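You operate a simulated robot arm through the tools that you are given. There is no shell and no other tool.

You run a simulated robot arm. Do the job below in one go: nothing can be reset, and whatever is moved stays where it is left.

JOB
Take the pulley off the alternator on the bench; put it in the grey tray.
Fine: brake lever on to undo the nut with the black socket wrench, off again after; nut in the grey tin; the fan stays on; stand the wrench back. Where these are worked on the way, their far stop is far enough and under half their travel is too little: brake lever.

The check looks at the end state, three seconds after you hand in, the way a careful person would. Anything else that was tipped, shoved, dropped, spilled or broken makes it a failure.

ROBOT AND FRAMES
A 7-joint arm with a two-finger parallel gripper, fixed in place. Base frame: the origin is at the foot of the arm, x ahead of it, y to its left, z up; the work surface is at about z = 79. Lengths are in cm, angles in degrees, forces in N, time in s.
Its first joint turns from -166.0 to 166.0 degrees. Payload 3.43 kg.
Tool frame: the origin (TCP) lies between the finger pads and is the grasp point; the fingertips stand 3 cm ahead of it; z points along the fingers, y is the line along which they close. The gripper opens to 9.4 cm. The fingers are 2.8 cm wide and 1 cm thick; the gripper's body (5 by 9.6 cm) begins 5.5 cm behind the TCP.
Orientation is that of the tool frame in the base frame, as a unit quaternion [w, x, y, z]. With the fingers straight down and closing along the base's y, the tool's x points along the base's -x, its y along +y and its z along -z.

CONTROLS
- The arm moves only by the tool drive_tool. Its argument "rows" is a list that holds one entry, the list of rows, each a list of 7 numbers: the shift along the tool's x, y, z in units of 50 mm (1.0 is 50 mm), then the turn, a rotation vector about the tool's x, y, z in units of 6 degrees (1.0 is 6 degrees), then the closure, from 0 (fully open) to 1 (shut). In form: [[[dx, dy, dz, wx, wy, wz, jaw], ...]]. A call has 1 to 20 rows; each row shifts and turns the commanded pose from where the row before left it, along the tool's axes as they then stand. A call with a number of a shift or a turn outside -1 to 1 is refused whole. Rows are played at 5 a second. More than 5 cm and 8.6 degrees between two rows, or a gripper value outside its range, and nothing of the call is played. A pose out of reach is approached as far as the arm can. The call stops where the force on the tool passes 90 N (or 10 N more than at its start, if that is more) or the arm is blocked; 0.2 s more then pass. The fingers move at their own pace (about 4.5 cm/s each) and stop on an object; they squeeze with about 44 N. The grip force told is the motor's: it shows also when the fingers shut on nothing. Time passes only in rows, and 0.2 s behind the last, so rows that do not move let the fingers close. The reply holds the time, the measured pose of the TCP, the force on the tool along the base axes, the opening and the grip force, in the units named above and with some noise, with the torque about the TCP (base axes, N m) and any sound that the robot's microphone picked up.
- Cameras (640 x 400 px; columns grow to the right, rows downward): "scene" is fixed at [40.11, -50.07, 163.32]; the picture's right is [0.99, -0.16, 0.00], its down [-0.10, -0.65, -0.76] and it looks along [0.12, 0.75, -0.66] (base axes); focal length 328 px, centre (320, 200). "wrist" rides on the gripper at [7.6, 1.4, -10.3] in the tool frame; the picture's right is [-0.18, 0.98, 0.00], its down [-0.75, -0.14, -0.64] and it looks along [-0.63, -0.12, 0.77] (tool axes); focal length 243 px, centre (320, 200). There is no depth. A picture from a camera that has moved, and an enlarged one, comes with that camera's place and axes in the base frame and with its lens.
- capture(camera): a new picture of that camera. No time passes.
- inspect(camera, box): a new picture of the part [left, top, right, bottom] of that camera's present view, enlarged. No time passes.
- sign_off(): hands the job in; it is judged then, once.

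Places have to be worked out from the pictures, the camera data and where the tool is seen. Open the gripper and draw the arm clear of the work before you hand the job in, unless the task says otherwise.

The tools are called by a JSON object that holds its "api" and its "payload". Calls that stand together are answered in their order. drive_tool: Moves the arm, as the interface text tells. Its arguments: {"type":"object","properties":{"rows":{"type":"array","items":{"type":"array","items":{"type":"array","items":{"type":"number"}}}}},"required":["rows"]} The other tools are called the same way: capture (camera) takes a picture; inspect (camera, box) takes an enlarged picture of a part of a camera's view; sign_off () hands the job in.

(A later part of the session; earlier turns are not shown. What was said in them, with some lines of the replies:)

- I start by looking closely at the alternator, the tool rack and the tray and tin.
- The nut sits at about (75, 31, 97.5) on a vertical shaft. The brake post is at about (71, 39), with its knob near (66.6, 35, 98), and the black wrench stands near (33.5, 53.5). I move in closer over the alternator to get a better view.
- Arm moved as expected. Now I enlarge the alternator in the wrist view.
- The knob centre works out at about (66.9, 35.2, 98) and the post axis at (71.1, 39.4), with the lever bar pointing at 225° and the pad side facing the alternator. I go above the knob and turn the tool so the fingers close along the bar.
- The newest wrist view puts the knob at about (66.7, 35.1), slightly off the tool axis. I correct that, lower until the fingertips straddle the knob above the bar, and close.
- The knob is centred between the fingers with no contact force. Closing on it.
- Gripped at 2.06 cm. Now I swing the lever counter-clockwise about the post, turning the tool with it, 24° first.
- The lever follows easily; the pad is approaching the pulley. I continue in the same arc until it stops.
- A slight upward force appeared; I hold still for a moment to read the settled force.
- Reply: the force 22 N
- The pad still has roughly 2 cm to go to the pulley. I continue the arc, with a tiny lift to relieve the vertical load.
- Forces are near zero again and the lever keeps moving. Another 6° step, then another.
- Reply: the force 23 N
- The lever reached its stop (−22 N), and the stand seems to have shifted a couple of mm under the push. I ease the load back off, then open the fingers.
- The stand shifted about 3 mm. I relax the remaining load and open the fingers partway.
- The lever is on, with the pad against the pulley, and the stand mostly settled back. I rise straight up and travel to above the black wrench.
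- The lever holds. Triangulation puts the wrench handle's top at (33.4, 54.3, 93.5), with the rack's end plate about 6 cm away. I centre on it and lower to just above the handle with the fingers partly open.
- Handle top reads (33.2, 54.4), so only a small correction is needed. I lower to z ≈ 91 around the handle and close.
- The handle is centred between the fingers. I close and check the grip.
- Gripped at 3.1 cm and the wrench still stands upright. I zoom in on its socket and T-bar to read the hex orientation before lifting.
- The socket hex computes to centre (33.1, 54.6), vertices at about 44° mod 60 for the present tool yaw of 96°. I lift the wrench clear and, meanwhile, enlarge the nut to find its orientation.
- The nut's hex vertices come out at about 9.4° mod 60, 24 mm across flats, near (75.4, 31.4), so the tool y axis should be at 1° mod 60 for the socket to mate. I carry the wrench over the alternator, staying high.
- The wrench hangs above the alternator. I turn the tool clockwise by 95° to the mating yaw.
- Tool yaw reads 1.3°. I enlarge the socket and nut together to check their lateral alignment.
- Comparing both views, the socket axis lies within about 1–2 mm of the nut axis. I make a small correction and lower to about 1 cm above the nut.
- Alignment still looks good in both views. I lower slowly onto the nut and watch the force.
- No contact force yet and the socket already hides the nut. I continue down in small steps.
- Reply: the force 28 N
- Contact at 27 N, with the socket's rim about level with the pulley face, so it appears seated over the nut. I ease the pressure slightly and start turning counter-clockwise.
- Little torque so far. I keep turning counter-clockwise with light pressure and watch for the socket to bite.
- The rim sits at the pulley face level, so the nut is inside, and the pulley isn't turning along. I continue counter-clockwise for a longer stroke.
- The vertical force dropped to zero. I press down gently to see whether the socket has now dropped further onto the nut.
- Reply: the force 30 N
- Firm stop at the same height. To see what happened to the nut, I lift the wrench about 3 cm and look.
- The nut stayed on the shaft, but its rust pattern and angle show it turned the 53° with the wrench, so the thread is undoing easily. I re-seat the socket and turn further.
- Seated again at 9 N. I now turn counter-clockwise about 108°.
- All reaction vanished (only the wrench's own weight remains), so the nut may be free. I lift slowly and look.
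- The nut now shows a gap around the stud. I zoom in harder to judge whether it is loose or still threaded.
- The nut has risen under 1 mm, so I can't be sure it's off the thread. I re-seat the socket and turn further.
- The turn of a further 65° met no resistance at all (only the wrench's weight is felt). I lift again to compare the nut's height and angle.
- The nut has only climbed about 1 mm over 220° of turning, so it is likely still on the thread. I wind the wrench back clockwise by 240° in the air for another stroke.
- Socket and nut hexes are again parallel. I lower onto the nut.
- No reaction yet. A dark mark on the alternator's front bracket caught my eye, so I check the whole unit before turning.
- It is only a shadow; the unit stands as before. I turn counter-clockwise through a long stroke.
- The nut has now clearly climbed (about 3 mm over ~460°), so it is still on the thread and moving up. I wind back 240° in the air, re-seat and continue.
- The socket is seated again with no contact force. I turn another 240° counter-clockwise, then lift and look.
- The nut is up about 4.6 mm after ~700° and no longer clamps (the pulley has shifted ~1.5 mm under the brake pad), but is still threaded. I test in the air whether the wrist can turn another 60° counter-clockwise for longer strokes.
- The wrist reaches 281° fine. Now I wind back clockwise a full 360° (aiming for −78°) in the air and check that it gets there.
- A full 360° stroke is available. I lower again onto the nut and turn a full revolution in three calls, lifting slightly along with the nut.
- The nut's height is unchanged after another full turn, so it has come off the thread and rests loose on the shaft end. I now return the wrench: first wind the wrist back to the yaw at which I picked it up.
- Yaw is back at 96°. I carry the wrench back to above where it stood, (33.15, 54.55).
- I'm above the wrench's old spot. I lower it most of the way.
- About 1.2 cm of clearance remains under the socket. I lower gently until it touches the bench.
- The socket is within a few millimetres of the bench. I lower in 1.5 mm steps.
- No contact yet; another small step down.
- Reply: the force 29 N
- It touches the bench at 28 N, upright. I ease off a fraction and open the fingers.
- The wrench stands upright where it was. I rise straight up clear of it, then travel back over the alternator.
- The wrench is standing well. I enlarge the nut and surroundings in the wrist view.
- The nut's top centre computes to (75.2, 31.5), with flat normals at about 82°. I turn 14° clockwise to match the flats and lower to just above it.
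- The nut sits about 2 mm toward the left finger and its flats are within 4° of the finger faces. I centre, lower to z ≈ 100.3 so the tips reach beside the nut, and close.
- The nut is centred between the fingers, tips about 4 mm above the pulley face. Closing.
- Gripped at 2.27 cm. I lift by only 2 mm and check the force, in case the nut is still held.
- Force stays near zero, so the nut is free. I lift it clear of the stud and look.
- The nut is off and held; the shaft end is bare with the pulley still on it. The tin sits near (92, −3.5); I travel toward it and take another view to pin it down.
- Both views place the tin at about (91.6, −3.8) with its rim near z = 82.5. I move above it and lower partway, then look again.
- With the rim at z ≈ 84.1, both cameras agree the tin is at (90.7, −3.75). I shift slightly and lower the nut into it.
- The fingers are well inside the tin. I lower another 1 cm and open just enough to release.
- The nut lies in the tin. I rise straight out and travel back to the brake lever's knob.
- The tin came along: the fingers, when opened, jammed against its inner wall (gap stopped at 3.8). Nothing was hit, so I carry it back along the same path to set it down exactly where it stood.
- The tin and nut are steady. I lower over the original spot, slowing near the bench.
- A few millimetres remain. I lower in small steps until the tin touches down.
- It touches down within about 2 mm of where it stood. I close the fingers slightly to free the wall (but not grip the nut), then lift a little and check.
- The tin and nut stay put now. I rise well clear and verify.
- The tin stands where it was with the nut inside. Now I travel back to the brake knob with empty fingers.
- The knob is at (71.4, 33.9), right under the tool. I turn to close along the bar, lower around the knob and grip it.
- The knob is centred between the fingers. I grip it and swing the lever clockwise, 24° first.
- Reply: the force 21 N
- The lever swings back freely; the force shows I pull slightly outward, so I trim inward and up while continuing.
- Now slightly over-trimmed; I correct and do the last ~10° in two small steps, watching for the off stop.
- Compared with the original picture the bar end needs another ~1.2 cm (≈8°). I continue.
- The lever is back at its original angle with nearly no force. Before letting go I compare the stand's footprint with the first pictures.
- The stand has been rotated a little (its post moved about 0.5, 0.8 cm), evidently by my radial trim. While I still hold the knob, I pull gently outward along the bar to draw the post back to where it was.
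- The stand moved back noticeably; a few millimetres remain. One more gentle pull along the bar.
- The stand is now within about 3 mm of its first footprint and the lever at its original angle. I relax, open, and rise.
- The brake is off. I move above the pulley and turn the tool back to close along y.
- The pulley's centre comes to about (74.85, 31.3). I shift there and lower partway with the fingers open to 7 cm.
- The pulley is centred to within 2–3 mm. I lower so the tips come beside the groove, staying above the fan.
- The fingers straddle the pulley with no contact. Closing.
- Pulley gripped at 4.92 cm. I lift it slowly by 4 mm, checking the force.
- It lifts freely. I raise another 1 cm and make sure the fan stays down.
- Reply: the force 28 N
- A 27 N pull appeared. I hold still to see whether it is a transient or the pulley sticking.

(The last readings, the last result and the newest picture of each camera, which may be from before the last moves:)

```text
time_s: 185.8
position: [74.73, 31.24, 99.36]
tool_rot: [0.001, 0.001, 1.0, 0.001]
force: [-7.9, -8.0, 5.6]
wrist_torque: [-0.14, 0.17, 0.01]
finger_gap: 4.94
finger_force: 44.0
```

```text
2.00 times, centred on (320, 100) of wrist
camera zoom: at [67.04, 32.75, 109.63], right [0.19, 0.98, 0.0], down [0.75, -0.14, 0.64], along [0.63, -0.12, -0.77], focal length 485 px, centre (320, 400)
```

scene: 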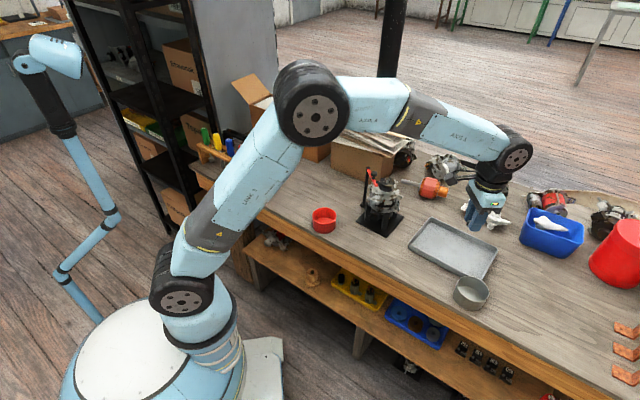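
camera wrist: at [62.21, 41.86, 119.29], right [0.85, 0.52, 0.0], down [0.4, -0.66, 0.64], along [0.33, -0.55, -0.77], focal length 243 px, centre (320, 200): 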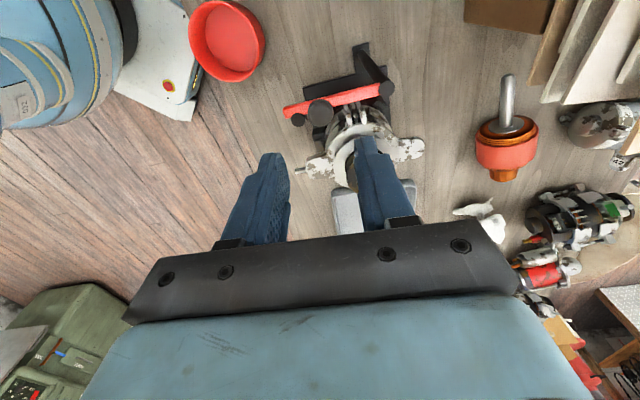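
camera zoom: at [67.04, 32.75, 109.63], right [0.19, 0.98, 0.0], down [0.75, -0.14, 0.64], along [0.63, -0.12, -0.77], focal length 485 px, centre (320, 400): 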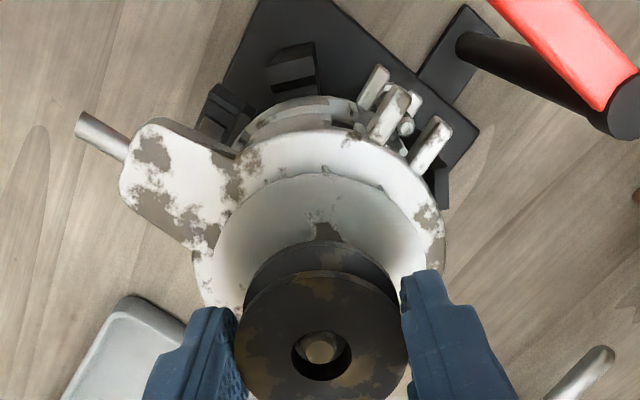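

The stick was overcome; now only a small sideways force remains. I relieve it and keep lifting in small steps.

{"api": "drive_tool", "payload": {"rows": [[[0.02, -0.02, -0.02, 0, 0, 0, 1], [0, 0, -0.05, 0, 0, 0, 1], [0, 0, -0.05, 0, 0, 0, 1], [0, 0, 0, 0, 0, 0, 1]]]}}

{"api": "inspect", "payload": {"camera": "scene", "box": [355, 155, 415, 225]}}

```text
time_s: 186.8
position: [74.56, 31.4, 99.9]
tool_rot: [0.0, 0.002, 1.0, 0.002]
force: [-4.8, -4.5, 1.3]
wrist_torque: [-0.1, 0.11, 0.01]
finger_gap: 4.93
finger_force: 43.4
```

```text
5.71 times, centred on (385, 190) of scene
camera zoom: at [40.11, -50.07, 163.32], right [0.99, -0.16, 0.0], down [-0.1, -0.65, -0.76], along [0.12, 0.75, -0.66], focal length 1876 px, centre (-51, 257)
```

zoom: 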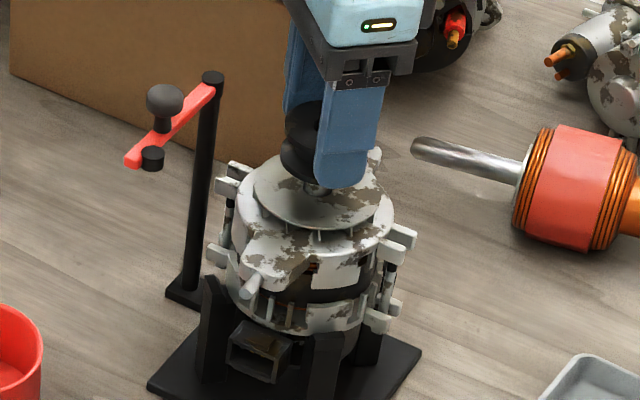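

The pulley is coming up and the fan stays in place. I continue lifting off the shaft.

{"api": "drive_tool", "payload": {"rows": [[[0.01, -0.01, -0.08, 0, 0, 0, 1], [0, 0, -0.1, 0, 0, 0, 1], [0, 0, -0.1, 0, 0, 0, 1], [0, 0, 0, 0, 0, 0, 1]]]}}

{"api": "inspect", "payload": {"camera": "scene", "box": [355, 155, 415, 225]}}

{"api": "inspect", "payload": {"camera": "wrist", "box": [220, 80, 420, 240]}}

```text
time_s: 187.8
position: [74.62, 31.23, 101.16]
tool_rot: [0.0, 0.002, 1.0, 0.0]
force: [-0.2, -0.4, -2.8]
wrist_torque: [0.0, -0.03, 0.0]
finger_gap: 4.93
finger_force: 44.5
```

```text
5.71 times, centred on (385, 190) of scene
camera zoom: at [40.11, -50.07, 163.32], right [0.99, -0.16, 0.0], down [-0.1, -0.65, -0.76], along [0.12, 0.75, -0.66], focal length 1876 px, centre (-51, 257)
```

zoom: 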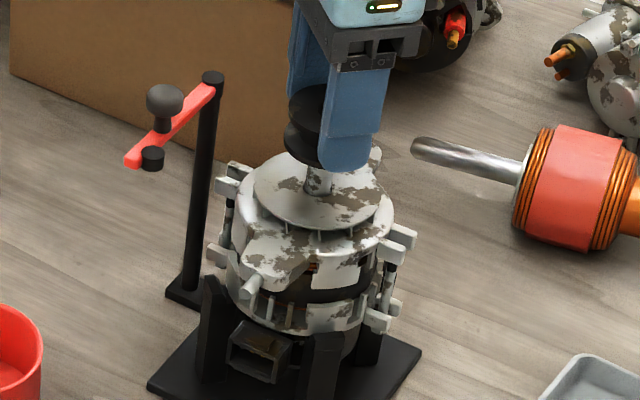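

```text
2.50 times, centred on (320, 160) of wrist
camera zoom: at [66.98, 32.66, 111.36], right [0.19, 0.98, 0.0], down [0.75, -0.14, 0.64], along [0.63, -0.12, -0.77], focal length 606 px, centre (320, 300)
```

zoom: 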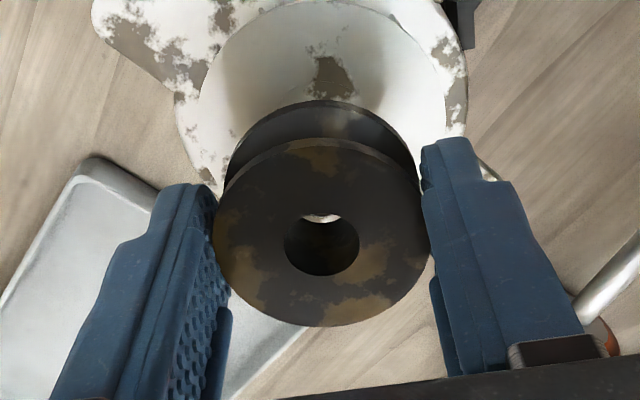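

The pulley is free (only its weight is felt) and the fan stayed on. I lift well clear and carry it over the tray's nearer part, about (90.4, 16.3).

{"api": "drive_tool", "payload": {"rows": [[[0, 0, -0.3, 0, 0, 0, 1], [0, 0, -0.5, 0, 0, 0, 1], [0, 0, -0.4, 0, 0, 0, 1], [-0.3, -0.285, 0, 0, 0, 0, 1], [-0.6, -0.57, 0, 0, 0, 0, 1], [-0.632, -0.6, 0, 0, 0, 0, 1], [-0.632, -0.6, 0, 0, 0, 0, 1], [-0.6, -0.57, 0, 0, 0, 0, 1], [-0.396, -0.375, 0, 0, 0, 0, 1], [0, 0, 0, 0, 0, 0, 1], [0, 0, 0, 0, 0, 0, 1]]]}}

{"api": "capture", "payload": {"camera": "wrist"}}

{"api": "capture", "payload": {"camera": "scene"}}

{"api": "inspect", "payload": {"camera": "scene", "box": [345, 150, 415, 240]}}

```text
time_s: 190.2
position: [90.64, 16.2, 107.22]
tool_rot: [-0.001, 0.001, 1.0, 0.001]
force: [0.1, 0.0, -1.3]
wrist_torque: [-0.02, 0.0, -0.01]
finger_gap: 4.93
finger_force: 44.2
```

```text
taken
camera wrist: at [83.06, 17.71, 117.48], right [0.19, 0.98, 0.0], down [0.75, -0.14, 0.64], along [0.63, -0.12, -0.77], focal length 243 px, centre (320, 200)
```

wrist: 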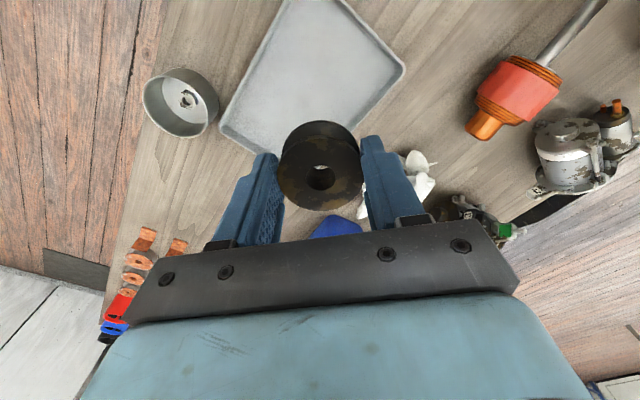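

```text
taken
```

scene: 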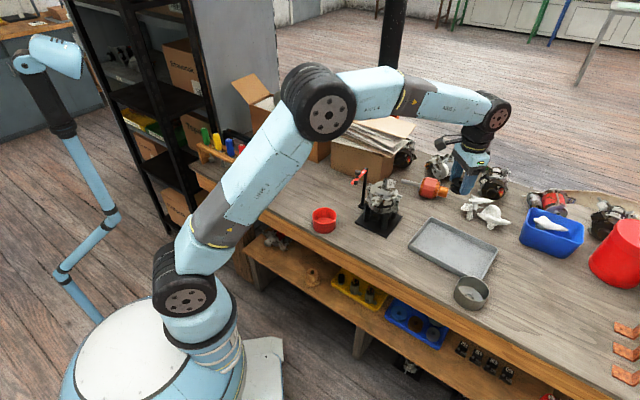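

```text
4.44 times, centred on (380, 195) of scene
camera zoom: at [40.11, -50.07, 163.32], right [0.99, -0.16, 0.0], down [-0.1, -0.65, -0.76], along [0.12, 0.75, -0.66], focal length 1459 px, centre (53, 222)
```

zoom: 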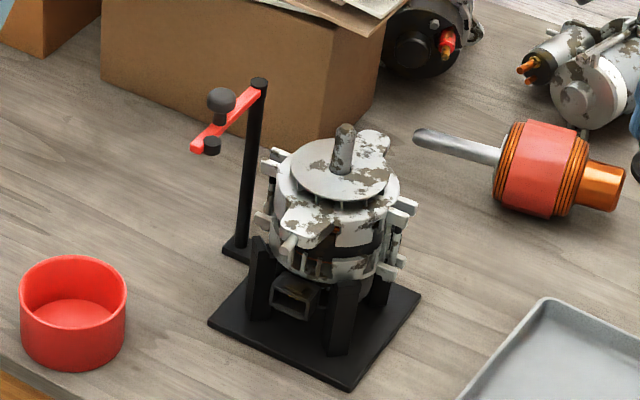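

The fan and stand are in order, lever off. I'm over the tray with 7–8 cm margin to its edges; I lower the pulley toward it.

{"api": "drive_tool", "payload": {"rows": [[[0, 0, 0.4, 0, 0, 0, 1], [0, 0, 0.8, 0, 0, 0, 1], [0, 0, 0.8, 0, 0, 0, 1], [0, 0, 0.8, 0, 0, 0, 1], [0, 0, 0.7, 0, 0, 0, 1], [0, 0, 0.5, 0, 0, 0, 1], [0, 0, 0.4, 0, 0, 0, 1], [0, 0, 0, 0, 0, 0, 1], [0, 0, 0, 0, 0, 0, 1]]]}}

{"api": "inspect", "payload": {"camera": "scene", "box": [400, 190, 510, 310]}}

{"api": "capture", "payload": {"camera": "wrist"}}

```text
time_s: 192.2
position: [90.42, 16.18, 85.38]
tool_rot: [-0.001, 0.002, 1.0, 0.0]
force: [0.4, 0.9, -1.3]
wrist_torque: [0.02, -0.03, 0.02]
finger_gap: 4.93
finger_force: 44.5
```

```text
3.33 times, centred on (455, 250) of scene
camera zoom: at [40.11, -50.07, 163.32], right [0.99, -0.16, 0.0], down [-0.1, -0.65, -0.76], along [0.12, 0.75, -0.66], focal length 1094 px, centre (-130, 33)
```

zoom: 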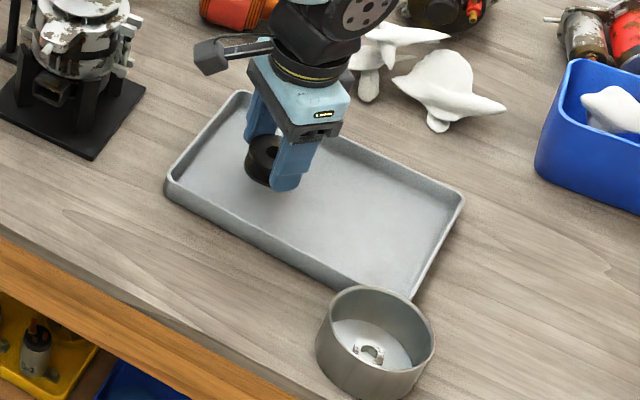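

```text
taken
camera wrist: at [82.79, 17.66, 95.59], right [0.19, 0.98, 0.0], down [0.75, -0.14, 0.64], along [0.63, -0.12, -0.77], focal length 243 px, centre (320, 200)
```

wrist: 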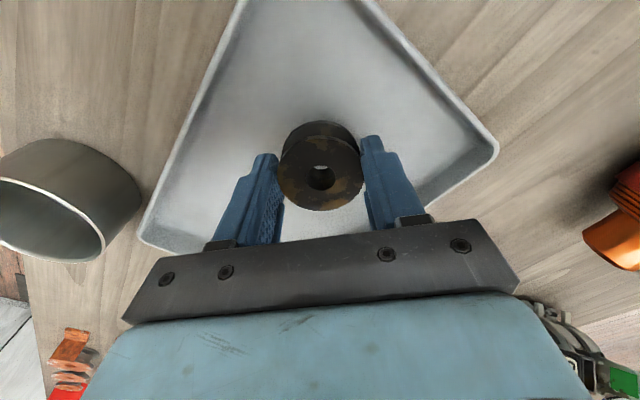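

The pulley hangs over the tray's inside. I lower in fine steps until it touches.

{"api": "drive_tool", "payload": {"rows": [[[0, 0, 0.14, 0, 0, 0, 1], [0, 0, 0.1, 0, 0, 0, 1], [0, 0, 0.06, 0, 0, 0, 1], [0, 0, 0.04, 0, 0, 0, 1], [0, 0, 0, 0, 0, 0, 1]]]}}

{"api": "inspect", "payload": {"camera": "scene", "box": [420, 200, 480, 270]}}

```text
time_s: 193.4
position: [90.46, 16.24, 83.54]
tool_rot: [0.0, 0.002, 1.0, 0.0]
force: [0.0, 0.2, -1.5]
wrist_torque: [0.01, 0.03, -0.03]
finger_gap: 4.92
finger_force: 44.2
```

```text
5.71 times, centred on (450, 235) of scene
camera zoom: at [40.11, -50.07, 163.32], right [0.99, -0.16, 0.0], down [-0.1, -0.65, -0.76], along [0.12, 0.75, -0.66], focal length 1876 px, centre (-423, 0)
```

zoom: 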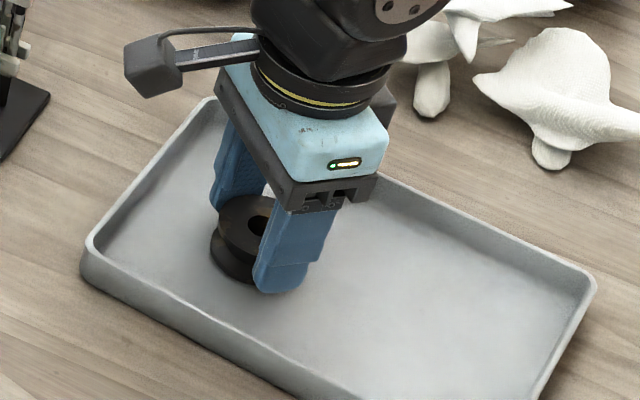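

Not touching yet; two more small steps.

{"api": "drive_tool", "payload": {"rows": [[[0, 0, 0.04, 0, 0, 0, 1], [0, 0, 0.03, 0, 0, 0, 1], [0, 0, 0, 0, 0, 0, 1]]]}}

```text
time_s: 194.2
position: [90.32, 16.21, 83.12]
tool_rot: [-0.001, 0.002, 1.0, 0.0]
force: [-0.1, -1.2, -1.5]
wrist_torque: [-0.03, 0.01, 0.0]
finger_gap: 4.93
finger_force: 43.7
```

Still only the weight is felt; continue down by 2–3 mm.

{"api": "drive_tool", "payload": {"rows": [[[0, 0, 0.025, 0, 0, 0, 1], [0, 0, 0.025, 0, 0, 0, 1], [0, 0, 0, 0, 0, 0, 1]]]}}

```text
time_s: 195.0
position: [90.29, 16.2, 83.0]
tool_rot: [0.0, 0.002, 1.0, 0.001]
force: [3.2, 0.6, 7.0]
wrist_torque: [-0.07, 0.02, 0.04]
finger_gap: 4.94
finger_force: 43.9
```

Touchdown at 7 N. I open the fingers modestly, then rise.

{"api": "drive_tool", "payload": {"rows": [[[0, 0, 0, 0, 0, 0, 0.42], [0, 0, 0, 0, 0, 0, 0.34], [0, 0, 0, 0, 0, 0, 0.3], [0, 0, 0, 0, 0, 0, 0.3], [0, 0, -0.2, 0, 0, 0, 0.3], [0, 0, -0.5, 0, 0, 0, 0.3], [0, 0, -0.8, 0, 0, 0, 0.3], [0, 0, -0.9, 0, 0, 0, 0.3], [0, 0, -0.9, 0, 0, 0, 0.3], [0, 0, -0.9, 0, 0, 0, 0.3], [0, 0, 0, 0, 0, 0, 0.3]]]}}

{"api": "capture", "payload": {"camera": "wrist"}}

{"api": "inspect", "payload": {"camera": "scene", "box": [400, 190, 510, 310]}}

```text
time_s: 197.4
position: [90.15, 16.07, 104.28]
tool_rot: [-0.001, 0.001, 1.0, 0.0]
force: [-1.0, -0.7, -0.4]
wrist_torque: [-0.02, 0.0, 0.01]
finger_gap: 6.6
finger_force: 0.0
```

```text
taken
camera wrist: at [82.45, 17.52, 114.34], right [0.19, 0.98, 0.0], down [0.75, -0.14, 0.64], along [0.63, -0.12, -0.77], focal length 243 px, centre (320, 200)
```

wrist: 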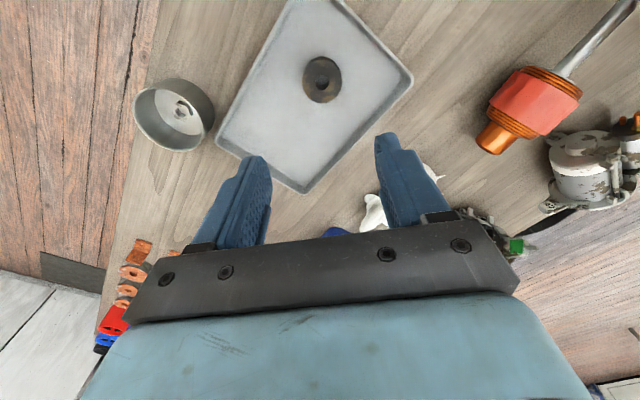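

```text
3.33 times, centred on (455, 250) of scene
camera zoom: at [40.11, -50.07, 163.32], right [0.99, -0.16, 0.0], down [-0.1, -0.65, -0.76], along [0.12, 0.75, -0.66], focal length 1094 px, centre (-130, 33)
```

zoom: 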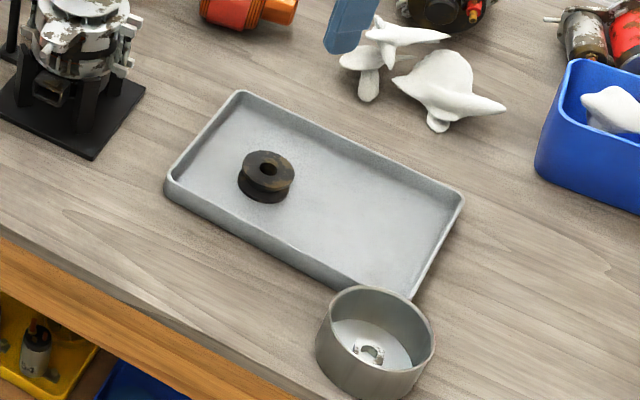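

The pulley stands in the tray and the nut lies in the tin. I draw the arm up and back clear of the work, then do a last check.

{"api": "drive_tool", "payload": {"rows": [[[0, 0, -0.8, 0, 0, 0, 0.2], [0.3, 0, -0.8, 0, 0, 0, 0.1], [0.7, 0, -0.6, 0, 0, 0, 0], [0.9, 0, -0.3, 0, 0, 0, 0], [0.9, 0, 0, 0, 0, 0, 0], [0.9, 0, 0, 0, 0, 0, 0], [0.9, 0, 0, 0, 0, 0, 0], [0.9, 0, 0, 0, 0, 0, 0], [0.5, 0, 0, 0, 0, 0, 0], [0, 0, 0, 0, 0, 0, 0]]]}}

{"api": "capture", "payload": {"camera": "scene"}}

{"api": "inspect", "payload": {"camera": "scene", "box": [330, 150, 430, 250]}}

{"api": "inspect", "payload": {"camera": "scene", "box": [180, 110, 300, 220]}}

{"api": "inspect", "payload": {"camera": "scene", "box": [440, 260, 500, 320]}}

```text
time_s: 199.6
position: [60.45, 16.27, 116.56]
tool_rot: [0.0, 0.003, 1.0, 0.0]
force: [-0.1, -0.8, -0.7]
wrist_torque: [0.0, -0.01, -0.02]
finger_gap: 9.42
finger_force: 0.1
```

```text
taken
```

scene: 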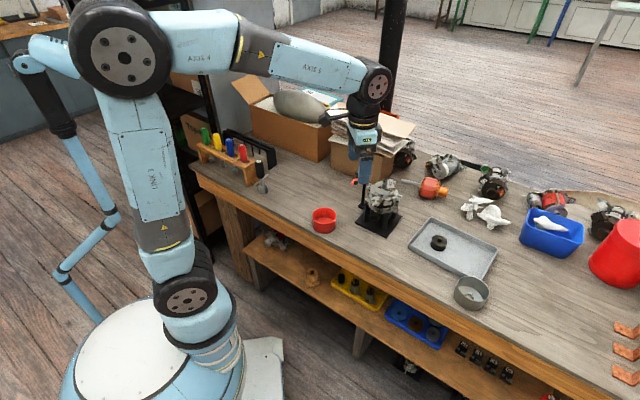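

```text
4.00 times, centred on (380, 200) of scene
camera zoom: at [40.11, -50.07, 163.32], right [0.99, -0.16, 0.0], down [-0.1, -0.65, -0.76], along [0.12, 0.75, -0.66], focal length 1313 px, centre (80, 200)
```

zoom: 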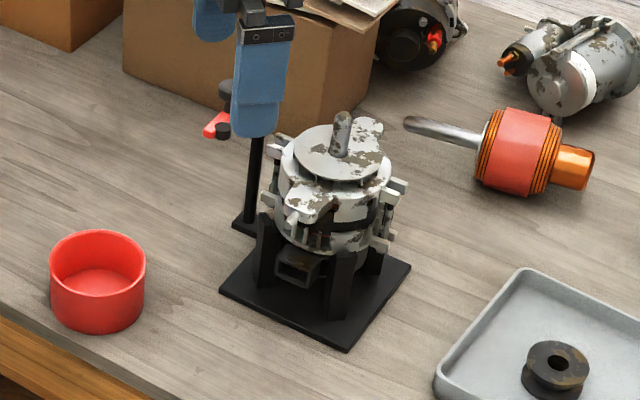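

```text
3.64 times, centred on (240, 165) of scene
camera zoom: at [40.11, -50.07, 163.32], right [0.99, -0.16, 0.0], down [-0.1, -0.65, -0.76], along [0.12, 0.75, -0.66], focal length 1194 px, centre (611, 327)
```

zoom: 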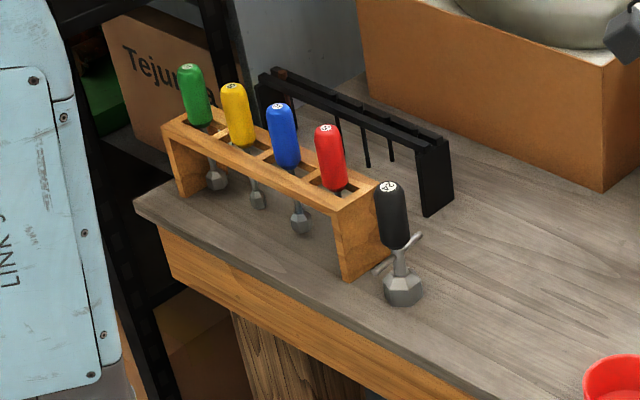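

```text
6.67 times, centred on (470, 290) of scene
camera zoom: at [40.11, -50.07, 163.32], right [0.99, -0.16, 0.0], down [-0.1, -0.65, -0.76], along [0.12, 0.75, -0.66], focal length 2189 px, centre (-680, -400)
```

zoom: 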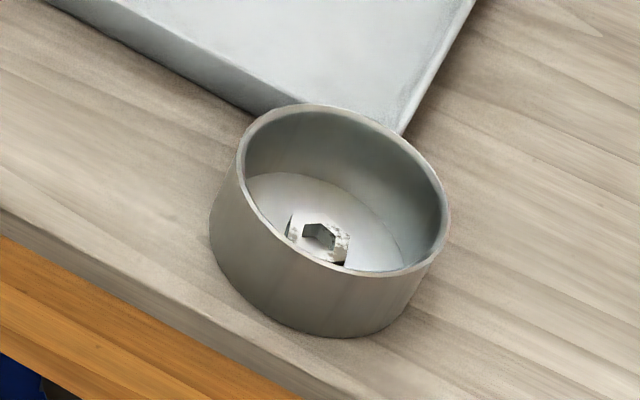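

Everything checks out:
- The pulley is in the grey tray and the nut in the grey tin.
- The fan is still on and the brake lever is off.
- The wrench stands beside the rack as before.
- The tin is back on its spot. The alternator stand sits about 3 mm from its first footprint.
- The gripper is open and clear of the work.

I hand the job in.

{"api": "sign_off", "payload": {}}

```text
The job is handed in.
```

The pulley is off the alternator and in the grey tray. The job is handed in; I don't have the check's result.

- **Nut:** undone with the black socket wrench with the brake on, and now in the grey tin.
- **Fan:** still on the alternator.
- **Brake lever:** off again, at its original angle.
- **Wrench:** standing back beside the rack where it was.
- **Arm:** gripper open and clear of the work.

Two things did not go cleanly:

- **Tin carried along:** when I let go of the nut, the fingers jammed against the inside of the tin and lifted it with the nut inside. I carried it back and set it down about 2 mm from where it stood; nothing spilled and nothing was hit.
- **Alternator stand shifted:** working the lever moved and turned the stand, with its post up to about 1 cm out. I pulled it back by the lever knob, and it now sits about 3 mm from its original place.
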